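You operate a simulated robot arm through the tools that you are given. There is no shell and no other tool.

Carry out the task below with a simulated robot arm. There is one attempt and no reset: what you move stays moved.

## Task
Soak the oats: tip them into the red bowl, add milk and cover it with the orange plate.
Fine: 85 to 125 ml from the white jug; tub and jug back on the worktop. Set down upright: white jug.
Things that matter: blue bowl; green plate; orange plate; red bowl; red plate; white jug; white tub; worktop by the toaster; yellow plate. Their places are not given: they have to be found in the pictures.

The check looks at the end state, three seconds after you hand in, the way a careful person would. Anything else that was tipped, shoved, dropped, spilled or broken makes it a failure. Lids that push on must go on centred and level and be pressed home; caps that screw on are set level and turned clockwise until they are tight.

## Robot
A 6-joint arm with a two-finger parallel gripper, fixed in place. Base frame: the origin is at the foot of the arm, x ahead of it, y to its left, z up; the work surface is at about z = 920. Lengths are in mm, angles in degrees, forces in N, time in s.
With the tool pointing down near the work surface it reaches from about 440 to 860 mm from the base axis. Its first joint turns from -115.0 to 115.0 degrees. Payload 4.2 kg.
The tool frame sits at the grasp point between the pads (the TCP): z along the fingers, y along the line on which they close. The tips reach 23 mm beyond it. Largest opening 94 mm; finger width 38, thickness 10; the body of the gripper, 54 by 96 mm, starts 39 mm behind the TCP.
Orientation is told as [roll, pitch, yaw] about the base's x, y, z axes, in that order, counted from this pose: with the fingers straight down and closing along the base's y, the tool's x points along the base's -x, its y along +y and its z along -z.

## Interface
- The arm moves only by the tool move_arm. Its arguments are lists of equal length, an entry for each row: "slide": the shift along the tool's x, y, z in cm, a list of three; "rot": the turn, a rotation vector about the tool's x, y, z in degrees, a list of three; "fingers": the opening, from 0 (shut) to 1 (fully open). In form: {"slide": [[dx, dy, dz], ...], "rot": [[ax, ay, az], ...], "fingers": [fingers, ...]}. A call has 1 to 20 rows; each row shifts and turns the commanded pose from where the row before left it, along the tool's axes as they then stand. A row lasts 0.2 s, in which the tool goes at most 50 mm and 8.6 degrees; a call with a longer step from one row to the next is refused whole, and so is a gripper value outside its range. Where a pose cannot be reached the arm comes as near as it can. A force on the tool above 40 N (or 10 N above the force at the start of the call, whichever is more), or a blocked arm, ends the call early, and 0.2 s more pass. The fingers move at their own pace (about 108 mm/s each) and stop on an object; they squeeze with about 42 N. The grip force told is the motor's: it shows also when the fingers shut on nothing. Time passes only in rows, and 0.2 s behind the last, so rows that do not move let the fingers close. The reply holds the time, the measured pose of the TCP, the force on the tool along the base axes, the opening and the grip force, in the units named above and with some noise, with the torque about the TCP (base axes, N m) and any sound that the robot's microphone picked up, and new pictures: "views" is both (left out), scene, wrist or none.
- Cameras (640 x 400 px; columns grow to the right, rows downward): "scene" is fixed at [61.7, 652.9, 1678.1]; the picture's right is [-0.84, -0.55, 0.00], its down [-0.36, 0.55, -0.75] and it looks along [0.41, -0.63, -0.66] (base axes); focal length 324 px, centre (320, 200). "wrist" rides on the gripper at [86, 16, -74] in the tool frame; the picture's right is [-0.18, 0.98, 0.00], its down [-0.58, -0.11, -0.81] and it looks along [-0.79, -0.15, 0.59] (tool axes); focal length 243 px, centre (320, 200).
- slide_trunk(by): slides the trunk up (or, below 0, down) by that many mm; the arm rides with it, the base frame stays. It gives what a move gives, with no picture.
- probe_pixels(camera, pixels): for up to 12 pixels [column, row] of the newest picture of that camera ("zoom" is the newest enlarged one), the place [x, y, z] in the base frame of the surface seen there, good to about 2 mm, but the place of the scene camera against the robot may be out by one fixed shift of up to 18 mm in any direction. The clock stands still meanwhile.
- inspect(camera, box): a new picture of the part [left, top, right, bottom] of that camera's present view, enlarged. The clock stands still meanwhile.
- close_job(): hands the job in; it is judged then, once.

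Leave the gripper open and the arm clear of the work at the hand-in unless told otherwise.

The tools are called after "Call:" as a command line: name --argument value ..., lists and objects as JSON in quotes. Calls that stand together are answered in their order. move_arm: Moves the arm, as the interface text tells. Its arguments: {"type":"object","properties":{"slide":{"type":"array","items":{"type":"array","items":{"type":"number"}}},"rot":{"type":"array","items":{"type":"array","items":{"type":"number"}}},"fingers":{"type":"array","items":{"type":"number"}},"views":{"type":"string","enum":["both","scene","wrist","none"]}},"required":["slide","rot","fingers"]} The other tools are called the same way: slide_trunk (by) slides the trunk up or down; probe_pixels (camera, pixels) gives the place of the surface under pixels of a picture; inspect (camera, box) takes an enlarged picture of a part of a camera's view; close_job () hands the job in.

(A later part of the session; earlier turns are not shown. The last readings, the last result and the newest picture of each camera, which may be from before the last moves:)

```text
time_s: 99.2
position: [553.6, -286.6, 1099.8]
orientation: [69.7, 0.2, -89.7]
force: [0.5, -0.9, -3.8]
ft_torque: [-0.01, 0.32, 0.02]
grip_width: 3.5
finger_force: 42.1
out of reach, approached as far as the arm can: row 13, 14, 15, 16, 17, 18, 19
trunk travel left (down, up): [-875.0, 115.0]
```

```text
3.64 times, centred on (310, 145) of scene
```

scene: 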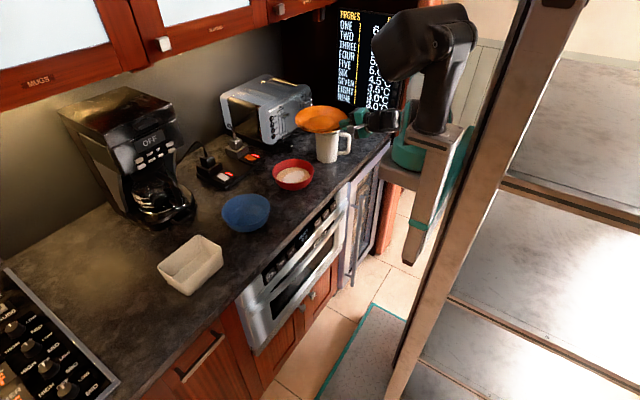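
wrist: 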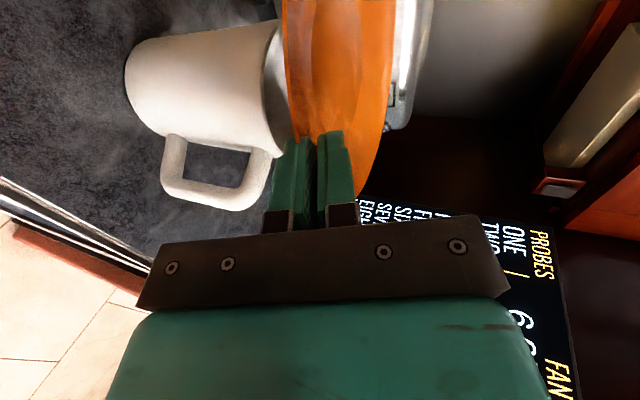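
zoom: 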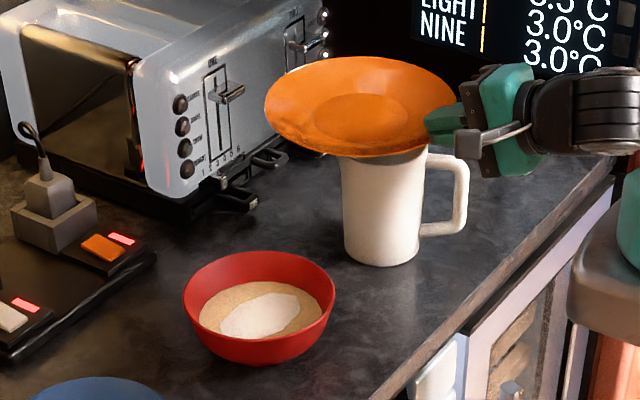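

Pointing +x, the arm can't come closer at this y because the wrist gets too near its base. The plate hovers clear above the jug. I'll go back in -y a little and higher, swing the tool to point -y (a side where the arm reached fine earlier), then bring the plate to the bowl from +y.

Call:
move_arm --slide '[[-0.3, 0.9, -0.2], [-1.2, 0.7, -0.05], [-2.4, 0.6, -0.05], [-2.8, 0.2, -0.02], [-2.6, 0, 0], [-1.5, 0, 0], [-0.5, 0, 0], [0, 0, 0]]' --rot '[[0, 0, 0], [0, 0, 0], [0, 0, 0], [0, 0, 0], [0, 0, 0], [0, 0, 0], [0, 0, 0], [0, 0, 0]]' --fingers '[0, 0, 0, 0, 0, 0, 0, 0]' --views "both"

Call:
probe_pixels --camera "scene" --pixels '[[265, 80], [300, 90], [235, 92], [310, 95], [330, 125], [338, 127]]'

```text
time_s: 101.0
position: [559.4, -398.6, 1123.7]
orientation: [70.0, 0.0, -90.0]
force: [-0.2, 0.7, -2.4]
ft_torque: [0.02, 0.32, 0.0]
grip_width: 3.5
finger_force: 42.2
trunk travel left (down, up): [-875.0, 115.0]
```

scene: 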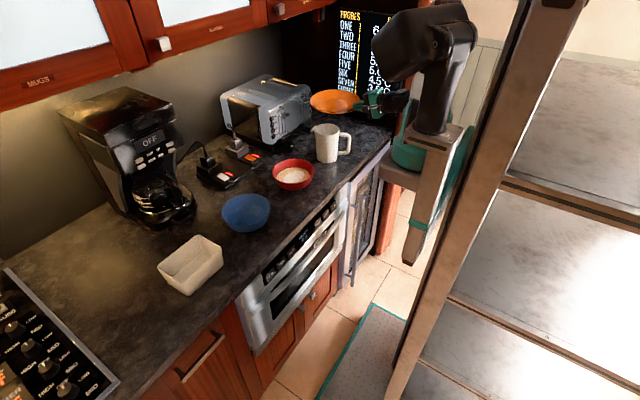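
wrist: 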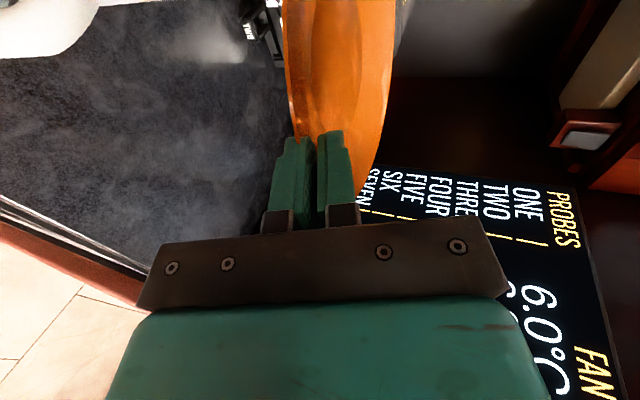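

```text
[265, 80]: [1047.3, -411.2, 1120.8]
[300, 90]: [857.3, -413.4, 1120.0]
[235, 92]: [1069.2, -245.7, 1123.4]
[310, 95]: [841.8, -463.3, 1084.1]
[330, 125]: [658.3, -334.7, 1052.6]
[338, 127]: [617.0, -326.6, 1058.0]
```

Clear of everything (the toaster is beyond x 830). Now I yaw the tool by -90° about the vertical, slowly, keeping the plate level.

Call:
move_arm --slide '[[0, 0, 0], [0, 0, 0], [0, 0, 0], [0, 0, 0], [0, 0, 0], [0, 0, 0], [0, 0, 0]]' --rot '[[0, -4.7, 1.71], [0, -6.58, 2.394], [0, -6.58, 2.394], [0, -6.58, 2.394], [0, -6.58, 2.394], [0, -6.58, 2.394], [0, -4.7, 1.71]]' --fingers '[0, 0, 0, 0, 0, 0, 0]' --views "scene"

```text
time_s: 102.6
position: [562.3, -402.2, 1128.1]
orientation: [70.0, 0.0, -135.1]
force: [-0.6, 0.3, -2.6]
ft_torque: [0.18, 0.25, 0.02]
grip_width: 3.6
finger_force: 42.5
out of reach, approached as far as the arm can: row 6
trunk travel left (down, up): [-875.0, 115.0]
```

scene: 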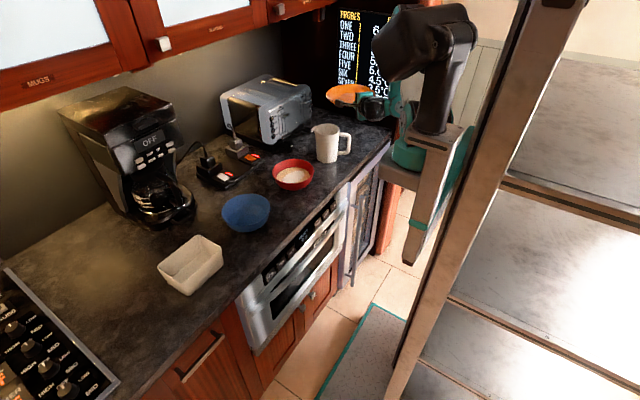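

Only a few mm of drift at the tightest point. Continuing the second half of the yaw gets roomier.

Call:
move_arm --slide '[[0, 0, 0], [0, 0, 0], [0, 0, 0], [0, 0, 0], [0, 0, 0], [0, 0, 0], [0, 0, 0]]' --rot '[[0, -4.7, 1.71], [0, -6.58, 2.394], [0, -6.58, 2.394], [0, -6.58, 2.394], [0, -6.58, 2.394], [0, -6.58, 2.394], [0, -4.7, 1.71]]' --fingers '[0, 0, 0, 0, 0, 0, 0]' --views "both"

Call:
inspect --camera "scene" --box '[270, 60, 410, 180]'

```text
time_s: 104.2
position: [419.2, -458.0, 1110.1]
orientation: [69.8, 0.1, -179.2]
force: [0.4, -0.4, -2.8]
ft_torque: [0.35, 0.03, -0.01]
grip_width: 3.5
finger_force: 41.7
out of reach, approached as far as the arm can: row 2, 3, 4, 5, 6, 7
trunk travel left (down, up): [-875.0, 115.0]
```

scene: 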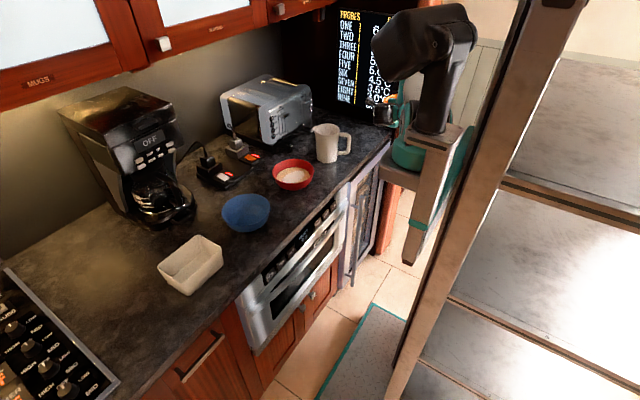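
wrist: 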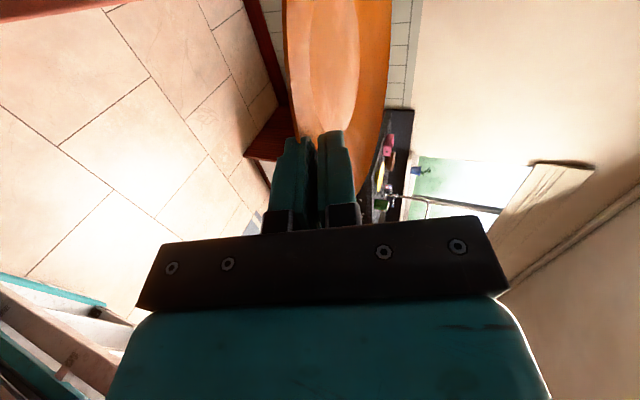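

```text
3.33 times, centred on (340, 120) of scene
```

zoom: 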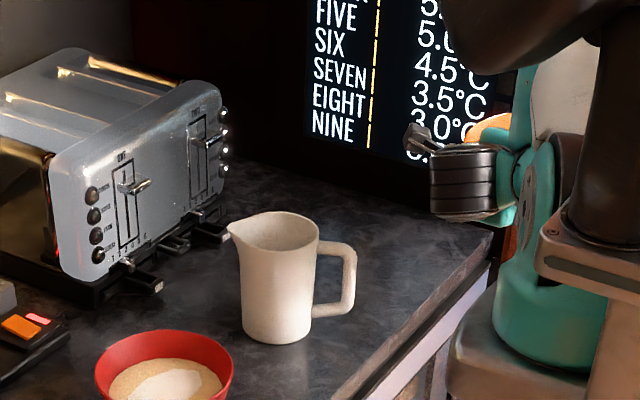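

The -y pointing isn't reachable in this arm posture: it drifted, though with no contact, and the plate is still firmly held (torque 0.35). I'll return to the previous good posture (pointing -45° at (562, -402)), then go back to pointing +x. After that I'll try the other side (pointing +45°), with the hand coming from the near/-y side, clear of the jug.

Call:
move_arm --slide '[[2.04, -0.03, -0.84], [2.11, 0.05, -0.6], [2.17, 0.13, -0.39], [2.18, 0.22, -0.15], [2.18, 0.3, 0.07], [2.15, 0.38, 0.3], [2.09, 0.47, 0.53]]' --rot '[[0, 6.0, -2.18], [0, 6.0, -2.18], [0, 6.0, -2.18], [0, 6.0, -2.18], [0, 6.0, -2.18], [0, 6.0, -2.18], [0, 6.0, -2.18]]' --fingers '[0, 0, 0, 0, 0, 0, 0]' --views "scene"

```text
time_s: 105.8
position: [562.4, -404.9, 1129.0]
orientation: [70.1, -0.1, -135.3]
force: [0.2, -0.2, -2.7]
ft_torque: [0.22, 0.2, 0.01]
grip_width: 3.5
finger_force: 41.9
trunk travel left (down, up): [-875.0, 115.0]
```

scene: 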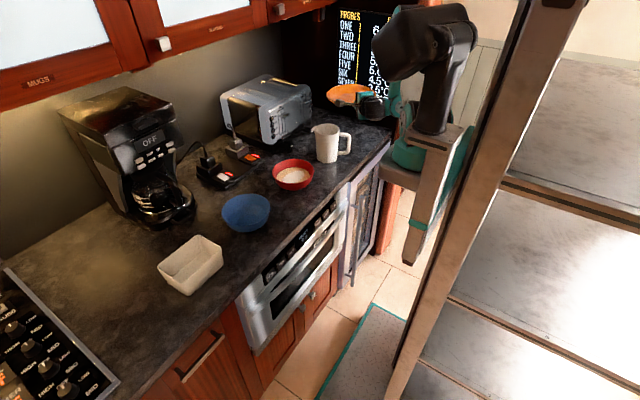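

That return path was fully reachable, so the earlier drift came from being too close in radius. I move outward to (625, -380) first, then turn the remaining -45° in two steps.

Call:
move_arm --slide '[[1.5, 0.2, 0.6], [2.4, 0.35, 0.95], [2.34, 0.36, 0.94], [0, 0, 0], [0, 0, 0], [0, 0, 0]]' --rot '[[0, 0, 0], [0, 0, 0], [0, 0, 0], [0, -4.7, 1.71], [0, -5.64, 2.05], [0, -4.7, 1.71]]' --fingers '[0, 0, 0, 0, 0, 0]' --views "scene"

```text
time_s: 107.2
position: [564.9, -353.9, 1104.2]
orientation: [70.2, 0.1, -151.1]
force: [-0.1, 0.7, -2.7]
ft_torque: [0.25, 0.17, -0.01]
grip_width: 3.6
finger_force: 42.1
out of reach, approached as far as the arm can: row 1, 2, 3, 4, 5, 6
trunk travel left (down, up): [-875.0, 115.0]
```

scene: 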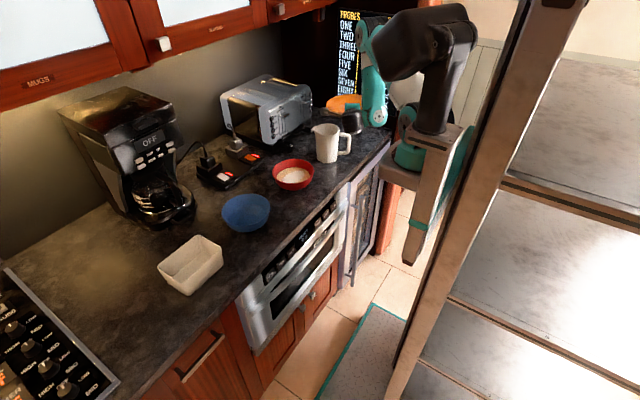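

Still limited in this direction, which is odd. I'll look at the arm's posture before deciding.

Call:
inspect --camera "scene" --box '[290, 0, 490, 190]'

Call:
inspect --camera "wrist" --box '[0, 0, 640, 400]'

Call:
probe_pixels --camera "scene" --pixels '[[380, 115], [372, 90], [365, 40], [385, 20], [440, 30], [400, 45], [450, 100], [430, 125], [410, 150], [352, 122], [345, 103], [440, 60]]'

```text
2.11 times, centred on (390, 95) of scene
```

zoom: 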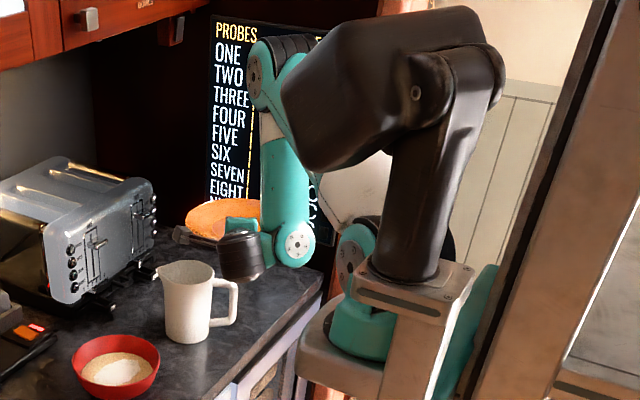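

```text
1.00 times, centred on (320, 200) of wrist (not enlarged: the box is as wide or as high as the picture)
```

zoom: 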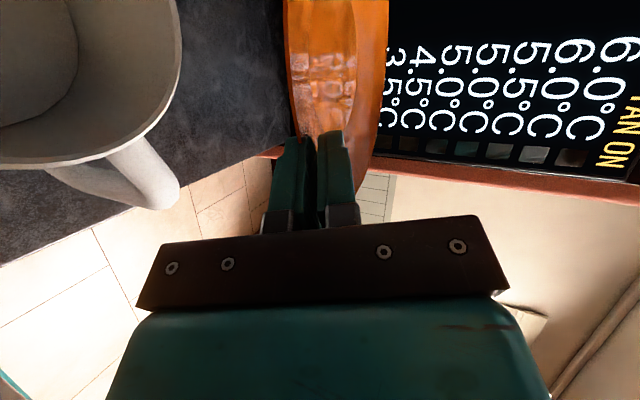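

```text
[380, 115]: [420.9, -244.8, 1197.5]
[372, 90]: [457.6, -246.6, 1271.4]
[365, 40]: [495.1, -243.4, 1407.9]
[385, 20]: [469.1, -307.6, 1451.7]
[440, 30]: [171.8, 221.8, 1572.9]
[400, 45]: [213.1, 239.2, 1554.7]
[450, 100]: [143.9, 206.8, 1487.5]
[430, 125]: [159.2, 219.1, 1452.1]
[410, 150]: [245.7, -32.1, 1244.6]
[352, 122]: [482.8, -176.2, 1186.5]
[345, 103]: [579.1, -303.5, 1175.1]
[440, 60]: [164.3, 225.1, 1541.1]
```

I worked through the arm geometry. Pointing +45° (hand coming from the near-right side) at the bowl is equivalent to postures that already worked, so I'll use that. First I retrace back to pointing +x at about (559, -400, 1125).

Call:
move_arm --slide '[[-0.88, 1.22, 1.02], [-0.88, 1.22, 1.02], [-0.88, 1.22, 1.02], [0, 0, 0], [0, 0, 0], [0, 0, 0], [0, 0, 0], [0, 0, 0], [0, 0, 0], [0, 0, 0]]' --rot '[[0, 5.0, -1.82], [0, 5.0, -1.82], [0, 5.0, -1.82], [0, 6.04, -2.2], [0, 6.04, -2.2], [0, 6.04, -2.2], [0, 6.04, -2.2], [0, 6.04, -2.2], [0, 6.04, -2.2], [0, 6.04, -2.2]]' --fingers '[0, 0, 0, 0, 0, 0, 0, 0, 0, 0]' --views "scene"

```text
time_s: 109.4
position: [565.4, -403.1, 1126.4]
orientation: [69.9, -0.1, -90.2]
force: [-0.3, -0.2, -2.9]
ft_torque: [-0.05, 0.33, 0.0]
grip_width: 3.8
finger_force: 42.2
trunk travel left (down, up): [-875.0, 115.0]
```

scene: 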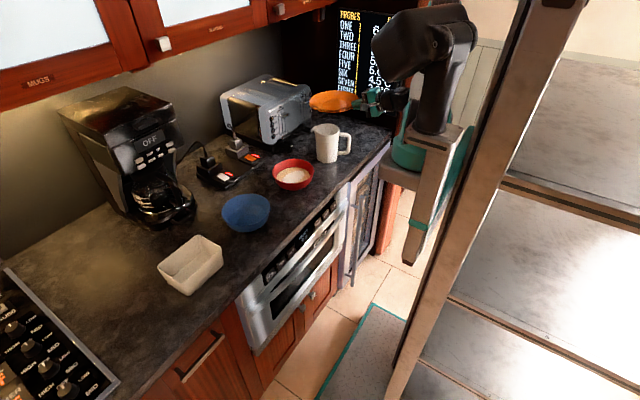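

Back in the good posture. Stage 1: turn +20° while moving to about (545, -340), watching reach.

Call:
move_arm --slide '[[1.58, -0.17, -0.47], [1.61, -0.12, -0.34], [1.64, -0.08, -0.21], [1.65, -0.03, -0.07], [0, 0, 0]]' --rot '[[0, 4.7, -1.71], [0, 4.7, -1.71], [0, 4.7, -1.71], [0, 4.7, -1.71], [0, 0, 0]]' --fingers '[0, 0, 0, 0, 0]' --views "scene"

```text
time_s: 110.6
position: [545.3, -339.3, 1127.9]
orientation: [69.9, 0.1, -70.3]
force: [0.5, -0.1, -3.3]
ft_torque: [-0.08, 0.34, -0.03]
grip_width: 3.6
finger_force: 41.5
trunk travel left (down, up): [-875.0, 115.0]
```

scene: 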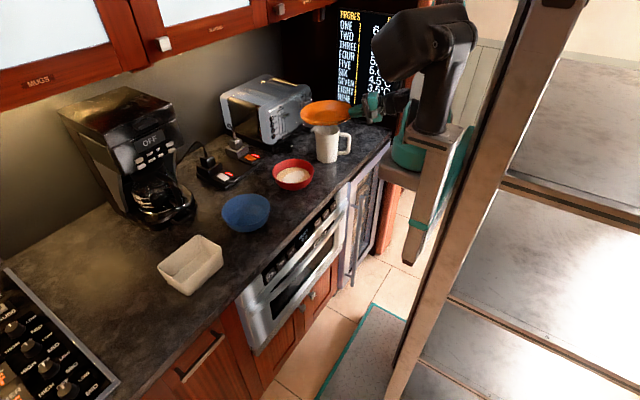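

Reached cleanly. Stage 2: turn on to +45° while moving to about (560, -210).

Call:
move_arm --slide '[[2.34, 0.4, 1.1], [2.23, 0.47, 1.29], [2.1, 0.53, 1.47], [1.96, 0.59, 1.63], [1.8, 0.65, 1.79], [0, 0, 0]]' --rot '[[0, 4.7, -1.71], [0, 4.7, -1.71], [0, 4.7, -1.71], [0, 4.7, -1.71], [0, 4.7, -1.71], [0, 0, 0]]' --fingers '[0, 0, 0, 0, 0, 0]' --views "both"

Call:
inspect --camera "scene" --box '[240, 80, 400, 200]'

```text
time_s: 112.0
position: [562.7, -208.9, 1127.3]
orientation: [70.0, 0.0, -45.3]
force: [0.0, 0.4, -3.4]
ft_torque: [-0.22, 0.2, 0.01]
grip_width: 3.9
finger_force: 42.1
trunk travel left (down, up): [-875.0, 115.0]
```

scene: 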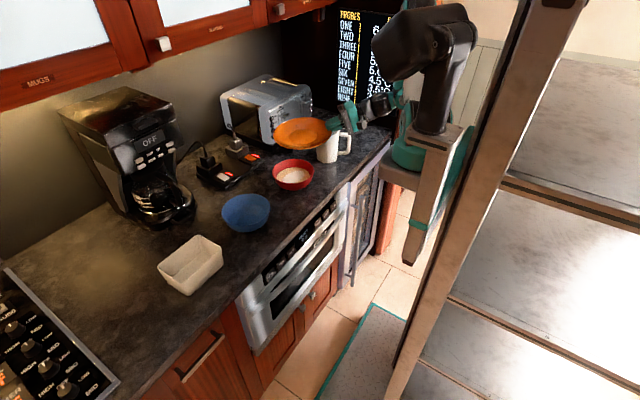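
wrist: 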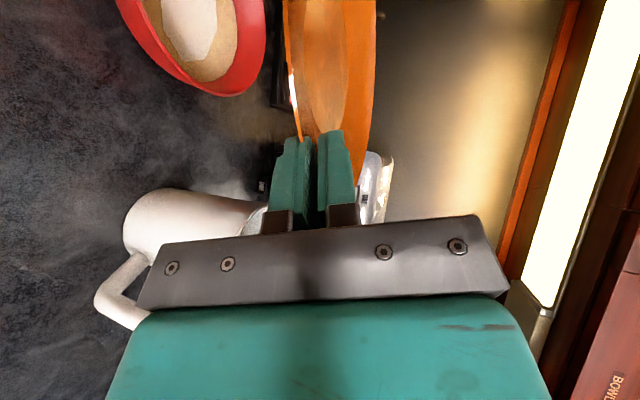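

```text
3.33 times, centred on (320, 140) of scene
```

zoom: 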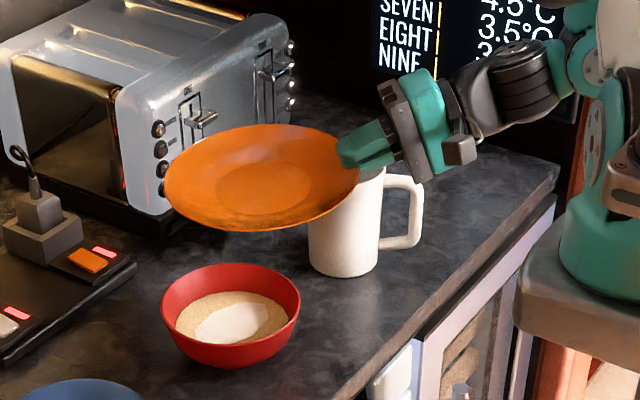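

Both stages reached perfectly; the plate is approaching over the bowl. I re-measure the plate's tilt and the bowl's rim in this picture so I can align them.

Call:
probe_pixels --camera "zoom" --pixels '[[167, 185], [185, 150], [220, 131], [265, 126], [310, 132], [340, 148], [350, 195], [310, 221], [260, 230], [215, 224], [180, 208], [260, 190]]'

Call:
probe_pixels --camera "zoom" --pixels '[[163, 305], [175, 285], [200, 270], [230, 265], [260, 266], [285, 275], [298, 292], [297, 310], [280, 330], [240, 343], [200, 338], [172, 322]]'

Call:
probe_pixels --camera "wrist" --pixels '[[120, 8], [140, 40], [170, 70], [200, 90], [230, 95], [255, 75], [264, 50], [264, 20], [286, 20], [290, 80], [372, 30], [366, 120]]'

```text
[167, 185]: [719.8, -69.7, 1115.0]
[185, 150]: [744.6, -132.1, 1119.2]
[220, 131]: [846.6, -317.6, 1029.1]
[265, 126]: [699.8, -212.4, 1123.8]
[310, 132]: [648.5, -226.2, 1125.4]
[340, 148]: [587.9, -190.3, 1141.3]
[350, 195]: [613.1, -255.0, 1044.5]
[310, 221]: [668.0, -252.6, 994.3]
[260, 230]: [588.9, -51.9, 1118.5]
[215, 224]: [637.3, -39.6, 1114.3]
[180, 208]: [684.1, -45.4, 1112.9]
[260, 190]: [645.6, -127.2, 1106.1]
```

```text
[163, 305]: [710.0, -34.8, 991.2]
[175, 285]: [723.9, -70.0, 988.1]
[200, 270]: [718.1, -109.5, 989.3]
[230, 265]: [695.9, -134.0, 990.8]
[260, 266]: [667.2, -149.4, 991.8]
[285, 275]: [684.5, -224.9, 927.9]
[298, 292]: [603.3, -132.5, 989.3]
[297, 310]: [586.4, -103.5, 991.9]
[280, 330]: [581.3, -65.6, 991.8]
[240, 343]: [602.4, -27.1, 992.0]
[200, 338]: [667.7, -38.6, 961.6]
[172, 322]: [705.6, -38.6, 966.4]
```

```text
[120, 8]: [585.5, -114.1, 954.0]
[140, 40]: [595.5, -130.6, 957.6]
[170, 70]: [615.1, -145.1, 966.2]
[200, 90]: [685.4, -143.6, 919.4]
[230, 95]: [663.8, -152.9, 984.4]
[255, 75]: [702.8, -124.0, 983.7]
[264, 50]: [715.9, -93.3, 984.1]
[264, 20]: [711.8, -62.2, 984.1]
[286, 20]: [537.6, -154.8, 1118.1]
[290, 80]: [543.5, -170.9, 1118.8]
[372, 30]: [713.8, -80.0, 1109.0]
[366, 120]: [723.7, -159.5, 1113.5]
```

The plate has drooped a little in the grip: the far side is now about 3.6° low, with 1° sideways. It needs to go +5.5 mm in x and +54.5 mm in y to centre on the bowl (scene bowl centre (653, -78), plate centre (647.5, -132.5); the wrist camera agrees). I move there and level it.

Call:
move_arm --slide '[[0.9, 0.36, 1.0], [1.4, 0.58, 1.6], [1.19, 0.5, 1.37], [0, 0, 0], [0, 0, 0]]' --rot '[[0, 0, 0], [0, 0, 0], [0, 0, 0], [-3.6, 0.38, 1.03], [0, 0, 0]]' --fingers '[0, 0, 0, 0, 0]' --views "both"

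Call:
inspect --camera "scene" --box '[240, 80, 400, 200]'

```text
time_s: 113.2
position: [569.0, -154.3, 1127.7]
orientation: [73.6, 1.1, -45.3]
force: [0.0, 0.2, -2.8]
ft_torque: [-0.27, 0.19, -0.01]
grip_width: 3.8
finger_force: 42.5
trunk travel left (down, up): [-875.0, 115.0]
```

scene: 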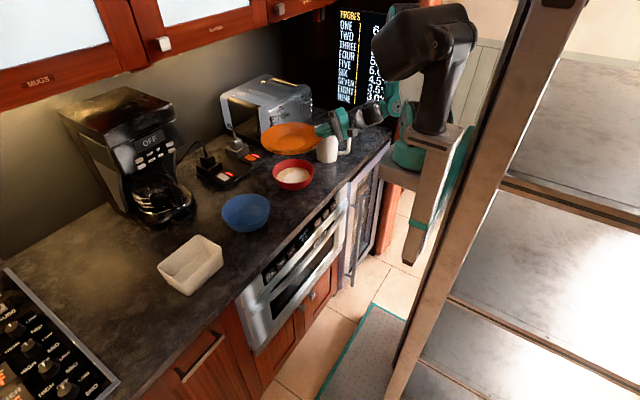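
wrist: 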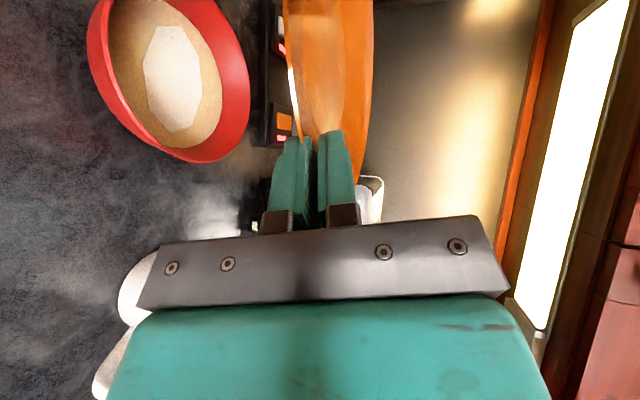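

```text
3.33 times, centred on (320, 140) of scene
```

zoom: 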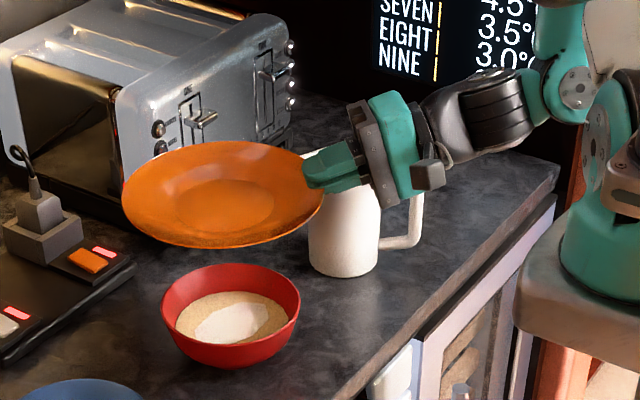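

I verify level and centring with fresh probes before lowering.

Call:
probe_pixels --camera "zoom" --pixels '[[123, 195], [140, 165], [180, 147], [230, 141], [270, 145], [300, 156], [318, 205], [290, 232], [240, 246], [185, 242], [145, 226], [225, 205]]'

Call:
probe_pixels --camera "wrist" --pixels '[[90, 40], [100, 80], [130, 125], [170, 155], [210, 160], [240, 130], [248, 80], [235, 30], [288, 20], [294, 90], [370, 30], [366, 120]]'

```text
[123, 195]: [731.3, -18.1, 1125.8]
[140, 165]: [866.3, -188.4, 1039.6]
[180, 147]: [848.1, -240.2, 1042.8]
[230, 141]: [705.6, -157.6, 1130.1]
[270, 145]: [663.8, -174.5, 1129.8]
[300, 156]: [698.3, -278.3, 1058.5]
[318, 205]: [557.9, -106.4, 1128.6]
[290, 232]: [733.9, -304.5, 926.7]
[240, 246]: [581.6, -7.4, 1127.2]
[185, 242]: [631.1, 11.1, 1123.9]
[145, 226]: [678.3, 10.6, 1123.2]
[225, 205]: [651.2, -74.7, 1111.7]
```

```text
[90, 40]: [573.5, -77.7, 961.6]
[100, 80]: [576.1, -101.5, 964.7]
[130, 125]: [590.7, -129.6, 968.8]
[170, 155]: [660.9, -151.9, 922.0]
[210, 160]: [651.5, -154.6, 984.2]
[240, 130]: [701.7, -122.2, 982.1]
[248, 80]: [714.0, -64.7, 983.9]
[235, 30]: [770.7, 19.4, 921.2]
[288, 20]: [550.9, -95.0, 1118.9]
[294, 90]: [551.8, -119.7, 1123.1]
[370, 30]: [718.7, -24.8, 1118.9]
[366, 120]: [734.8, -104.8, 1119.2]
```

Nearly level (about 2°) and centred within 2 mm. I trim the level and lower 96 mm, staying above the bowl.

Call:
move_arm --slide '[[0, 0, 0], [-0.04, -1.16, 0.3], [-0.08, -2.32, 0.605], [-0.08, -2.32, 0.605], [-0.08, -2.32, 0.605], [-0.04, -1.16, 0.3], [0, 0, 0]]' --rot '[[-1.8, 0.28, 0.75], [0, 0, 0], [0, 0, 0], [0, 0, 0], [0, 0, 0], [0, 0, 0], [0, 0, 0]]' --fingers '[0, 0, 0, 0, 0, 0, 0]' --views "both"

Call:
inspect --camera "scene" --box '[240, 100, 370, 200]'

```text
time_s: 114.8
position: [569.1, -155.8, 1030.7]
orientation: [75.3, 1.9, -45.2]
force: [0.9, 0.7, -3.5]
ft_torque: [-0.23, 0.22, -0.01]
grip_width: 3.9
finger_force: 42.1
trunk travel left (down, up): [-875.0, 115.0]
```

scene: 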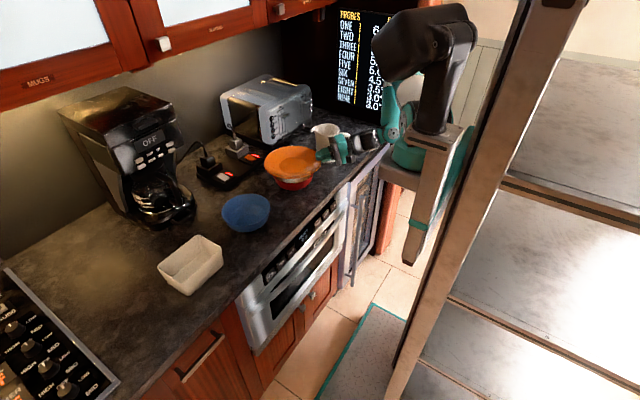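
wrist: 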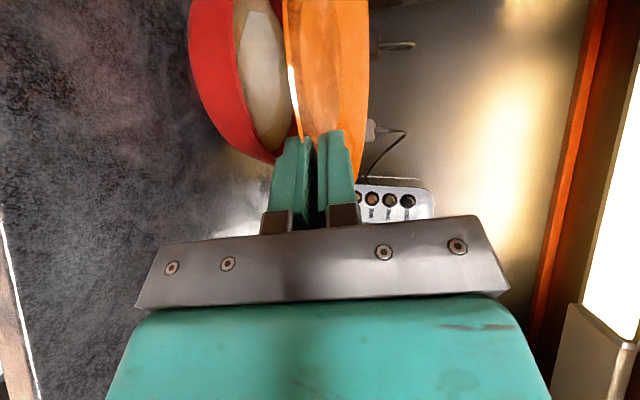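

```text
4.00 times, centred on (305, 150) of scene
```

zoom: 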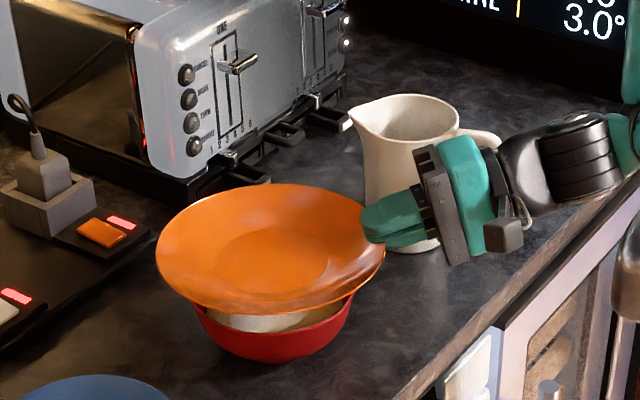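

Close above the bowl. One more centring check with probes on the plate's rim and the visible bowl rim.

Call:
probe_pixels --camera "zoom" --pixels '[[158, 250], [175, 215], [215, 192], [260, 184], [310, 188], [350, 205], [375, 275], [340, 298], [280, 312], [220, 306], [180, 286], [275, 255]]'

Call:
probe_pixels --camera "zoom" --pixels '[[197, 310], [205, 322], [230, 328], [260, 333], [300, 328], [330, 315], [350, 298], [345, 305], [280, 320], [240, 330], [220, 330], [315, 325]]'

```text
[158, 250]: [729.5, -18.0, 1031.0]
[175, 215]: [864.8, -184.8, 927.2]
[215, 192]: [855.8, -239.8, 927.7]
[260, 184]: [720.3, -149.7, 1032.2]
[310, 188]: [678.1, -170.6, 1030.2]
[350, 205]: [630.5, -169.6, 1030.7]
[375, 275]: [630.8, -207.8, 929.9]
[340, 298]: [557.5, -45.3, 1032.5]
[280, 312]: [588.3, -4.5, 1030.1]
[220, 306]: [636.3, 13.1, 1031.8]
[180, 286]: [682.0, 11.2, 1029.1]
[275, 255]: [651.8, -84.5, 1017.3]
```

```text
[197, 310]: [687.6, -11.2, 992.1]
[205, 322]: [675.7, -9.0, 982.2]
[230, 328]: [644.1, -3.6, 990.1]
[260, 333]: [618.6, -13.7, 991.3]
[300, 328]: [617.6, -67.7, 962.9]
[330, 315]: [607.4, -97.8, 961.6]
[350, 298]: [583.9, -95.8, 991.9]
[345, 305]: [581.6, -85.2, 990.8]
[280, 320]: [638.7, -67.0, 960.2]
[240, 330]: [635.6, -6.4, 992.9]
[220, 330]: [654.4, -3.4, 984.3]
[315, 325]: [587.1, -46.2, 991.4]
```

Plate level within ±1.5 mm and centred within about 1.5 mm of the bowl. I lower 24 mm, then go in small steps until it rests.

Call:
move_arm --slide '[[-0.03, -0.97, 0.25], [-0.03, -0.97, 0.25], [-0.01, -0.39, 0.1], [-0.01, -0.19, 0.05], [-0.01, -0.19, 0.05], [0, 0, 0]]' --rot '[[0, 0, 0], [0, 0, 0], [0, 0, 0], [0, 0, 0], [0, 0, 0], [0, 0, 0]]' --fingers '[0, 0, 0, 0, 0, 0]' --views "scene"

Call:
inspect --camera "scene" --box '[240, 100, 370, 200]'

```text
time_s: 116.2
position: [568.1, -154.3, 1003.9]
orientation: [75.4, 1.9, -45.2]
force: [1.8, -0.2, -2.4]
ft_torque: [-0.17, 0.21, -0.05]
grip_width: 3.6
finger_force: 42.5
trunk travel left (down, up): [-875.0, 115.0]
```

scene: 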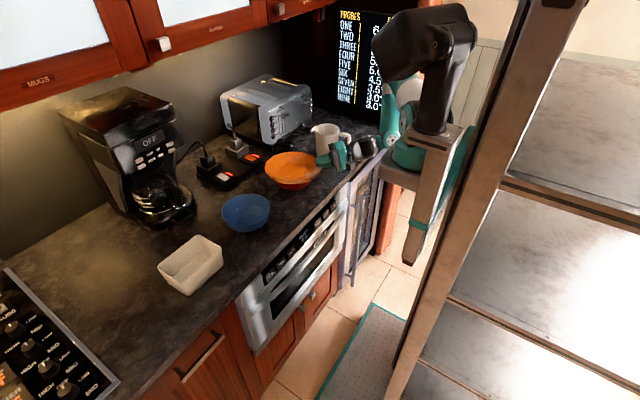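

```text
4.00 times, centred on (305, 150) of scene
```

zoom: 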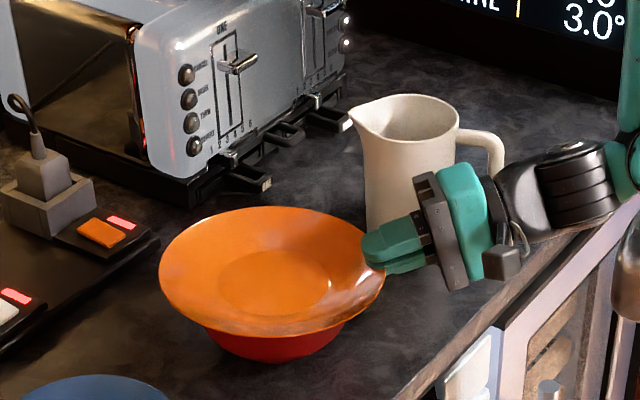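

Almost touching (the torque is starting to drop). I lower 1 mm per row, watching the force.

Call:
move_arm --slide '[[0, -0.1, 0.025], [0, -0.1, 0.025], [0, 0, 0]]' --rot '[[0, 0, 0], [0, 0, 0], [0, 0, 0]]' --fingers '[0, 0, 0]' --views "none"

Call:
move_arm --slide '[[0, -0.1, 0.025], [0, -0.1, 0.025], [0, 0, 0]]' --rot '[[0, 0, 0], [0, 0, 0], [0, 0, 0]]' --fingers '[0, 0, 0]' --views "scene"

Call:
inspect --camera "scene" --box '[240, 100, 370, 200]'

```text
time_s: 117.0
position: [567.8, -155.2, 1002.3]
orientation: [75.4, 1.8, -45.2]
force: [1.1, -0.4, -0.5]
ft_torque: [-0.16, 0.1, -0.05]
grip_width: 3.4
finger_force: 42.4
trunk travel left (down, up): [-875.0, 115.0]
```

```text
time_s: 117.8
position: [565.3, -155.7, 998.5]
orientation: [75.3, 1.9, -45.2]
force: [-0.9, 0.2, 1.5]
ft_torque: [0.02, 0.18, 0.02]
grip_width: 3.6
finger_force: 42.2
trunk travel left (down, up): [-875.0, 115.0]
```

scene: 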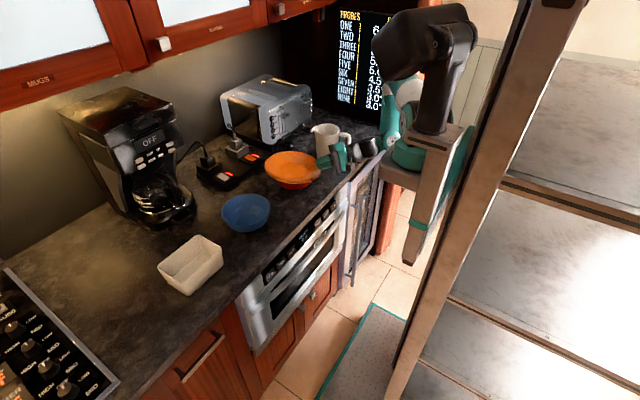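

```text
4.00 times, centred on (305, 150) of scene
```

zoom: 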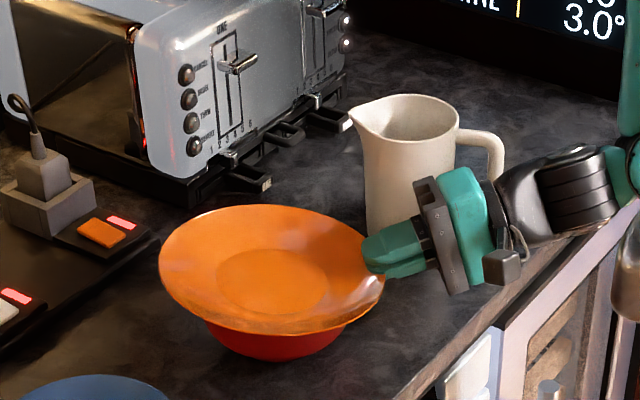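

The bowl carries the plate now. I check the plate's level before letting go.

Call:
probe_pixels --camera "zoom" --pixels '[[161, 268], [262, 206], [310, 210], [345, 226], [375, 292], [340, 318], [280, 333], [220, 327], [185, 308], [270, 280], [230, 275], [310, 290]]'

```text
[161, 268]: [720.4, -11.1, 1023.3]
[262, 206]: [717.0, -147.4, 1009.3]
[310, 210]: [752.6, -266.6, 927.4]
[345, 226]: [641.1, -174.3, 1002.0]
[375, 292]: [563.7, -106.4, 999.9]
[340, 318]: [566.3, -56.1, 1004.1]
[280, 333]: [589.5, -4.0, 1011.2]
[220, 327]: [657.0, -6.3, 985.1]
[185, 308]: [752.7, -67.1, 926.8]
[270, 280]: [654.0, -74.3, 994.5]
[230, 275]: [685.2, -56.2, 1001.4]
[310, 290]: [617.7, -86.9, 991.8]
```

The near side was pressed ~4 mm too low, so the plate tilts (far side up about 7.5°). I raise 4.5 mm while rotating the tool +7.5° to lay it flat on the rim.

Call:
move_arm --slide '[[0, 0.108, -0.028], [0, 0.108, -0.03], [0, 0.108, -0.032], [0, 0.108, -0.035], [0, 0, 0]]' --rot '[[1.9, 0, 0], [1.9, 0, 0], [1.9, 0, 0], [1.8, 0, 0], [0, 0, 0]]' --fingers '[0, 0, 0, 0, 0]' --views "scene"

Call:
inspect --camera "scene" --box '[240, 100, 370, 200]'

Call:
probe_pixels --camera "zoom" --pixels '[[163, 268], [262, 208], [290, 209], [345, 228], [375, 290], [340, 316], [280, 331], [220, 325], [190, 308], [270, 280], [230, 275], [310, 290]]'

```text
time_s: 119.0
position: [568.0, -155.4, 1004.9]
orientation: [67.8, 1.9, -45.2]
force: [0.9, 0.4, 0.3]
ft_torque: [0.07, 0.03, -0.04]
grip_width: 3.5
finger_force: 42.5
trunk travel left (down, up): [-875.0, 115.0]
```

scene: 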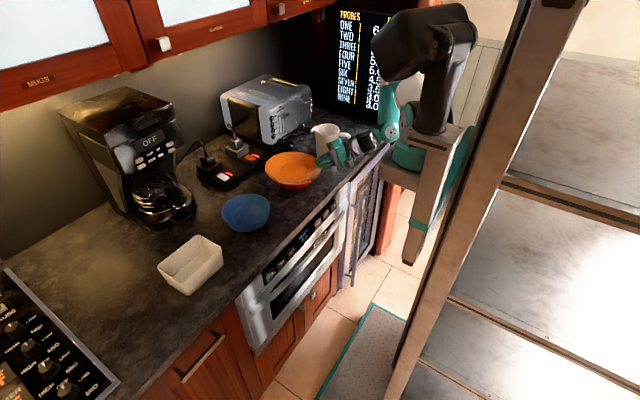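

```text
4.00 times, centred on (305, 150) of scene
```

zoom: 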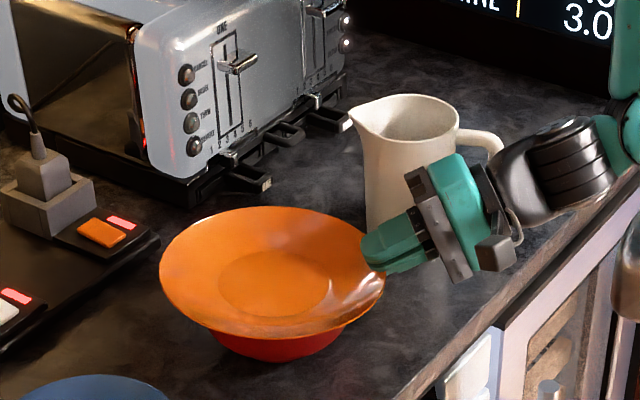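

```text
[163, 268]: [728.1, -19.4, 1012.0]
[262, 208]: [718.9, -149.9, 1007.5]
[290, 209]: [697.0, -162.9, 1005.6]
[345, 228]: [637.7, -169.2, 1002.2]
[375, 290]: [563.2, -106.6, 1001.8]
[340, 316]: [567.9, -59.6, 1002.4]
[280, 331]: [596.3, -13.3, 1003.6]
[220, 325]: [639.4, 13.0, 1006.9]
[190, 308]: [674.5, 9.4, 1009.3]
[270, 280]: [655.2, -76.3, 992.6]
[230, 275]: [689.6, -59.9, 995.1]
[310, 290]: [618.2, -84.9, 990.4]
```

Tilt halved to about 3° and the torque is nearly zero. One more small trim: +3.3° and 1.5 mm up.

Call:
move_arm --slide '[[0, 0.07, -0.025], [0, 0.07, -0.025], [0, 0, 0]]' --rot '[[1.7, 0, 0], [1.6, 0, 0], [0, 0, 0]]' --fingers '[0, 0, 0]' --views "scene"

Call:
inspect --camera "scene" --box '[240, 100, 370, 200]'

Call:
probe_pixels --camera "zoom" --pixels '[[163, 268], [262, 208], [290, 209], [345, 228], [375, 290], [340, 316], [280, 331], [220, 325], [190, 308], [270, 280], [230, 275], [310, 290]]'

```text
time_s: 119.8
position: [566.0, -155.5, 1006.1]
orientation: [64.5, 1.9, -45.1]
force: [1.6, 1.7, 3.3]
ft_torque: [0.18, 0.02, 0.02]
grip_width: 3.3
finger_force: 42.2
trunk travel left (down, up): [-875.0, 115.0]
```

scene: 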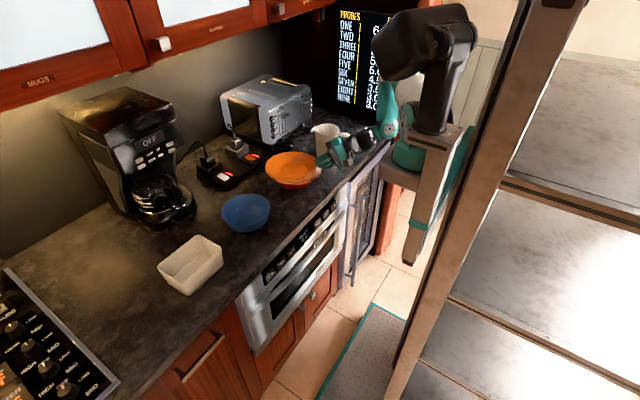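

```text
4.00 times, centred on (305, 150) of scene
```

zoom: 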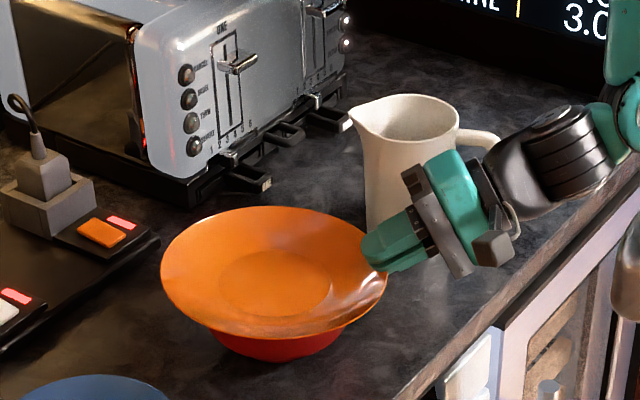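

```text
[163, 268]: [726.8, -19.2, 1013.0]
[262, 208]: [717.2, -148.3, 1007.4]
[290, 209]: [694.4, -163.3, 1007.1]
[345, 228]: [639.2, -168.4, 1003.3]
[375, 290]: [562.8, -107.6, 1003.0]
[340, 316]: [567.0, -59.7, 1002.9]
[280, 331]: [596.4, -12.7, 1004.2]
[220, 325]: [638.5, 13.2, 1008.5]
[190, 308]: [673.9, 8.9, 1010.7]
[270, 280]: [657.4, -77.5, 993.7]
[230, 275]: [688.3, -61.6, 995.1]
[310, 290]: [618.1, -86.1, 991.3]
```

The tilt stayed at about 3° while the tool force rose, so the plate is already resting on the bowl and the grip is what holds the tilt. I open the fingers a little (to 12 mm) and see how it settles.

Call:
move_arm --slide '[[0, 0, 0], [0, 0, 0], [0, 0, 0]]' --rot '[[0, 0, 0], [0, 0, 0], [0, 0, 0]]' --fingers '[0.05, 0.12, 0.14]' --views "both"

Call:
inspect --camera "scene" --box '[240, 100, 370, 200]'

Call:
probe_pixels --camera "zoom" --pixels '[[163, 268], [262, 208], [290, 209], [345, 228], [375, 290], [340, 316], [280, 331], [220, 325], [190, 308], [270, 280], [230, 275], [310, 290]]'

```text
time_s: 120.6
position: [566.2, -156.3, 1006.3]
orientation: [64.6, 1.9, -45.2]
force: [-0.3, -0.6, -0.4]
ft_torque: [0.02, -0.03, -0.02]
grip_width: 13.2
finger_force: 0.0
trunk travel left (down, up): [-875.0, 115.0]
```

scene: 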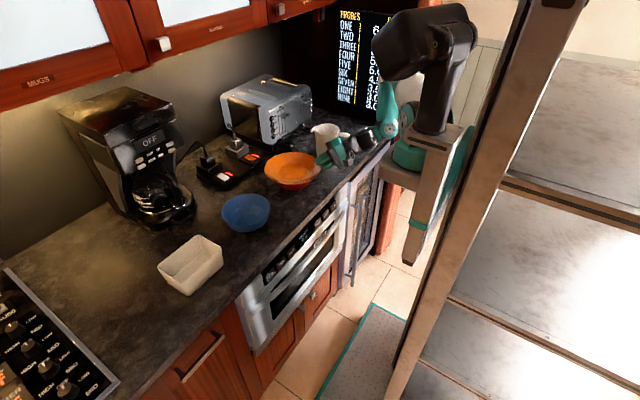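
wrist: 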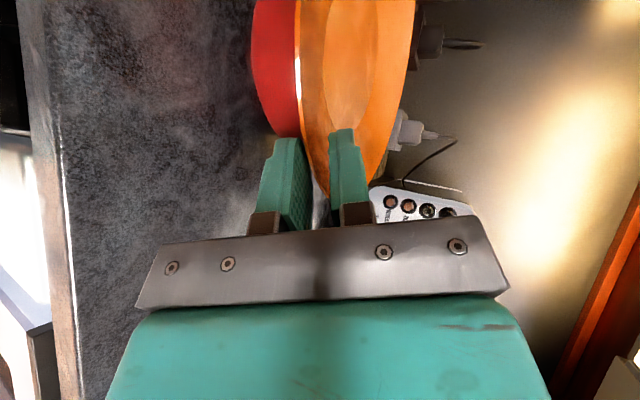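

```text
4.00 times, centred on (305, 150) of scene
```

zoom: 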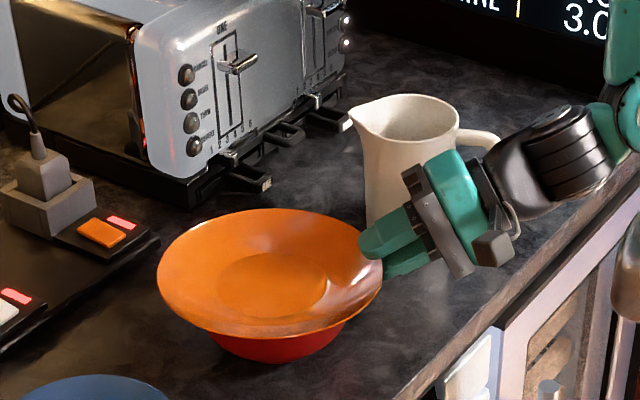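

```text
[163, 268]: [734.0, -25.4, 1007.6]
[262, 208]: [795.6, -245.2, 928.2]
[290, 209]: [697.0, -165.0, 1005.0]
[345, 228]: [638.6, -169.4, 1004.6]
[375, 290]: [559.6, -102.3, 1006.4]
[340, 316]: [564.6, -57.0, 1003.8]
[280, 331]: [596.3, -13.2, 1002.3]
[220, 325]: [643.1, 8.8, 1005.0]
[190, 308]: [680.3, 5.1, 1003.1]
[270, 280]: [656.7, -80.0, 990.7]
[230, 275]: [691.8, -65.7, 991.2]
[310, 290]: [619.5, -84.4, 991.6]
```

The plate has settled level (rim 1003–1007 all round) and centred within about 3 mm. I open a bit wider for clearance under the rim and back out along the tool axis.

Call:
move_arm --slide '[[0, 0, 0], [0, 0, 0], [0, -0.05, -0.6], [0, -0.05, -0.8], [0, 0, -1.2], [0, 0, -2], [0, 0, -3]]' --rot '[[0, 0, 0], [0, 0, 0], [0, 0, 0], [0, 0, 0], [0, 0, 0], [0, 0, 0], [0, 0, 0]]' --fingers '[0.25, 0.25, 0.25, 0.25, 0.25, 0.25, 0.25]' --views "both"

Call:
inspect --camera "scene" --box '[240, 100, 370, 200]'

```text
time_s: 122.2
position: [519.0, -205.4, 1037.5]
orientation: [64.7, 1.9, -45.0]
force: [0.5, 0.0, 0.5]
ft_torque: [0.01, 0.0, 0.03]
grip_width: 23.0
finger_force: 0.0
trunk travel left (down, up): [-875.0, 115.0]
```

scene: 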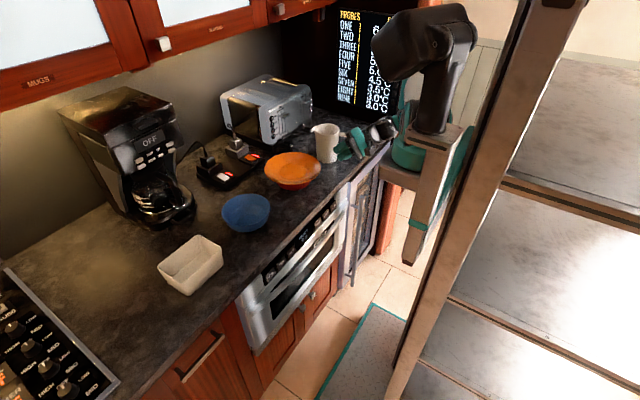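
wrist: 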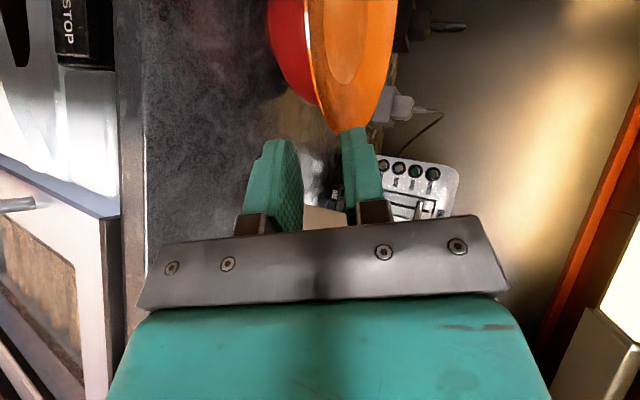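

```text
4.00 times, centred on (305, 150) of scene
```

zoom: 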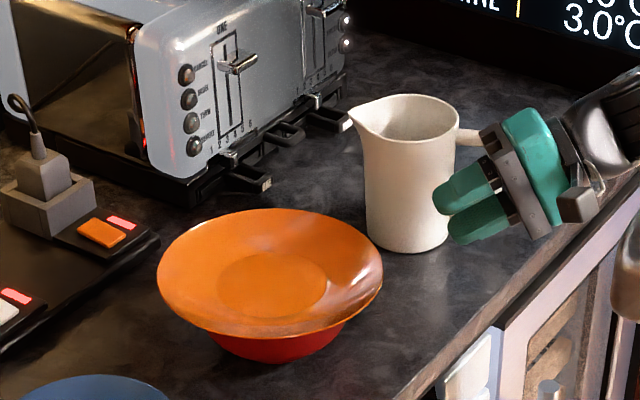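

The hand is free and the plate stayed put. I raise the arm straight up, clear of everything, and open the gripper.

Call:
move_arm --slide '[[0, 1.8, -0.86], [0, 3.6, -1.72], [0, 3.6, -1.72], [0, 3.6, -1.72], [0, 2.7, -1.29], [0, 0, 0], [0, 0, 0]]' --rot '[[0, 0, 0], [0, 0, 0], [0, 0, 0], [0, 0, 0], [0, 0, 0], [0, 0, 0], [0, 0, 0]]' --fingers '[0.25, 0.25, 0.5, 1, 1, 1, 1]' --views "both"

Call:
inspect --camera "scene" --box '[240, 90, 400, 200]'

Call:
inspect --camera "scene" --box '[120, 130, 320, 310]'

```text
time_s: 123.8
position: [526.0, -207.2, 1205.5]
orientation: [64.7, 2.0, -45.1]
force: [-0.8, 0.3, -0.1]
ft_torque: [0.01, -0.01, -0.03]
grip_width: 94.1
finger_force: 0.0
trunk travel left (down, up): [-875.0, 115.0]
```

scene: 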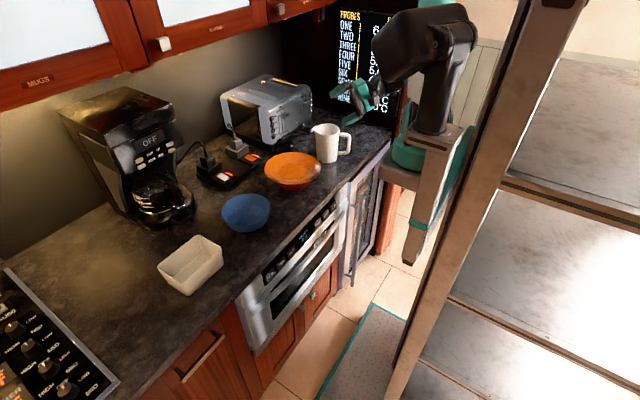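
wrist: 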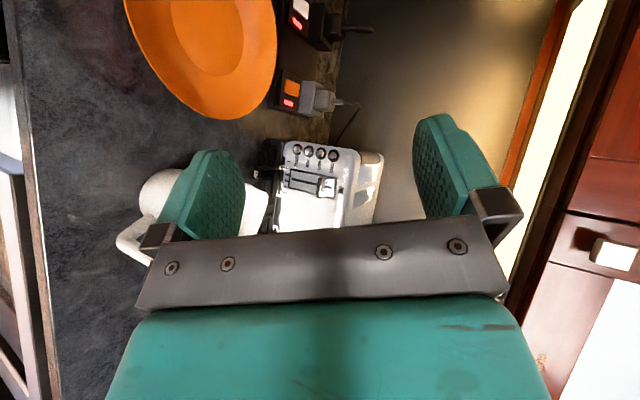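

```text
3.64 times, centred on (320, 145) of scene
```

zoom: 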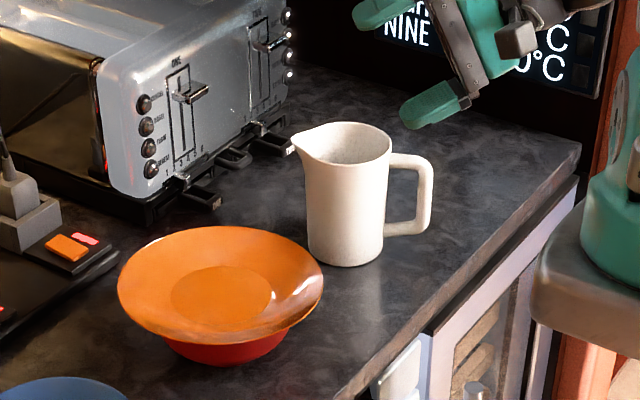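

```text
2.22 times, centred on (220, 220) of scene
```

zoom: 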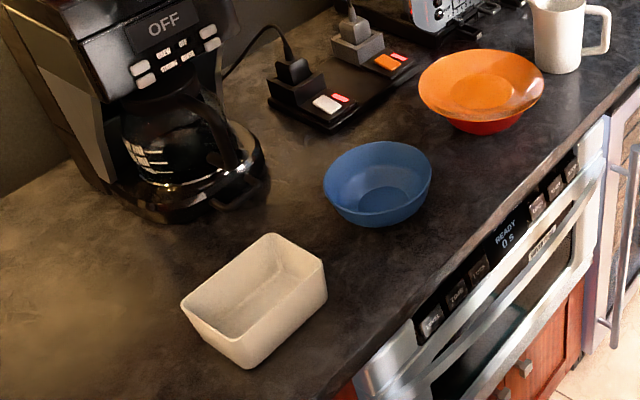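

All looks right: no spills, tub and jug standing, blue bowl untouched. A final probe of the plate's level and centring from the wrist camera.

Call:
probe_pixels --camera "wrist" --pixels '[[130, 20], [145, 50], [170, 85], [195, 108], [225, 117], [255, 102], [272, 60], [272, 20], [205, 40], [215, 60], [190, 20], [230, 30]]'

Call:
probe_pixels --camera "scene" --pixels '[[266, 170], [275, 160], [290, 154], [305, 156], [318, 166], [318, 174], [308, 182], [290, 185], [275, 181], [293, 172], [285, 170], [300, 174]]'

```text
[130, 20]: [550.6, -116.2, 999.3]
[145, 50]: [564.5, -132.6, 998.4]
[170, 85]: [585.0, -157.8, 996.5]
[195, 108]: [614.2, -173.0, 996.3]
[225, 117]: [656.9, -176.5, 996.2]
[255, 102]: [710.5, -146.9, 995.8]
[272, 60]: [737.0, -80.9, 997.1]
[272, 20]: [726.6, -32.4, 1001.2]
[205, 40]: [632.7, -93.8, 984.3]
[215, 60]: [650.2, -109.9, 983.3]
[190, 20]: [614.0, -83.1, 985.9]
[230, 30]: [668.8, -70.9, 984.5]
```

```text
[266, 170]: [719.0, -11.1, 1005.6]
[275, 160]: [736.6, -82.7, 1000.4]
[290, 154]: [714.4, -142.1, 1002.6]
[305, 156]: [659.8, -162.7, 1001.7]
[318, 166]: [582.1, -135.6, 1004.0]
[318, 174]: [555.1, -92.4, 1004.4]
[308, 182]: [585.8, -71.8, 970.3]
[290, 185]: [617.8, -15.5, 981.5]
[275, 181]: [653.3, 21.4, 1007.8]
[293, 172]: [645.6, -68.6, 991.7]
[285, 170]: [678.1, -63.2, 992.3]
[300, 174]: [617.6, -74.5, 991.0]
```

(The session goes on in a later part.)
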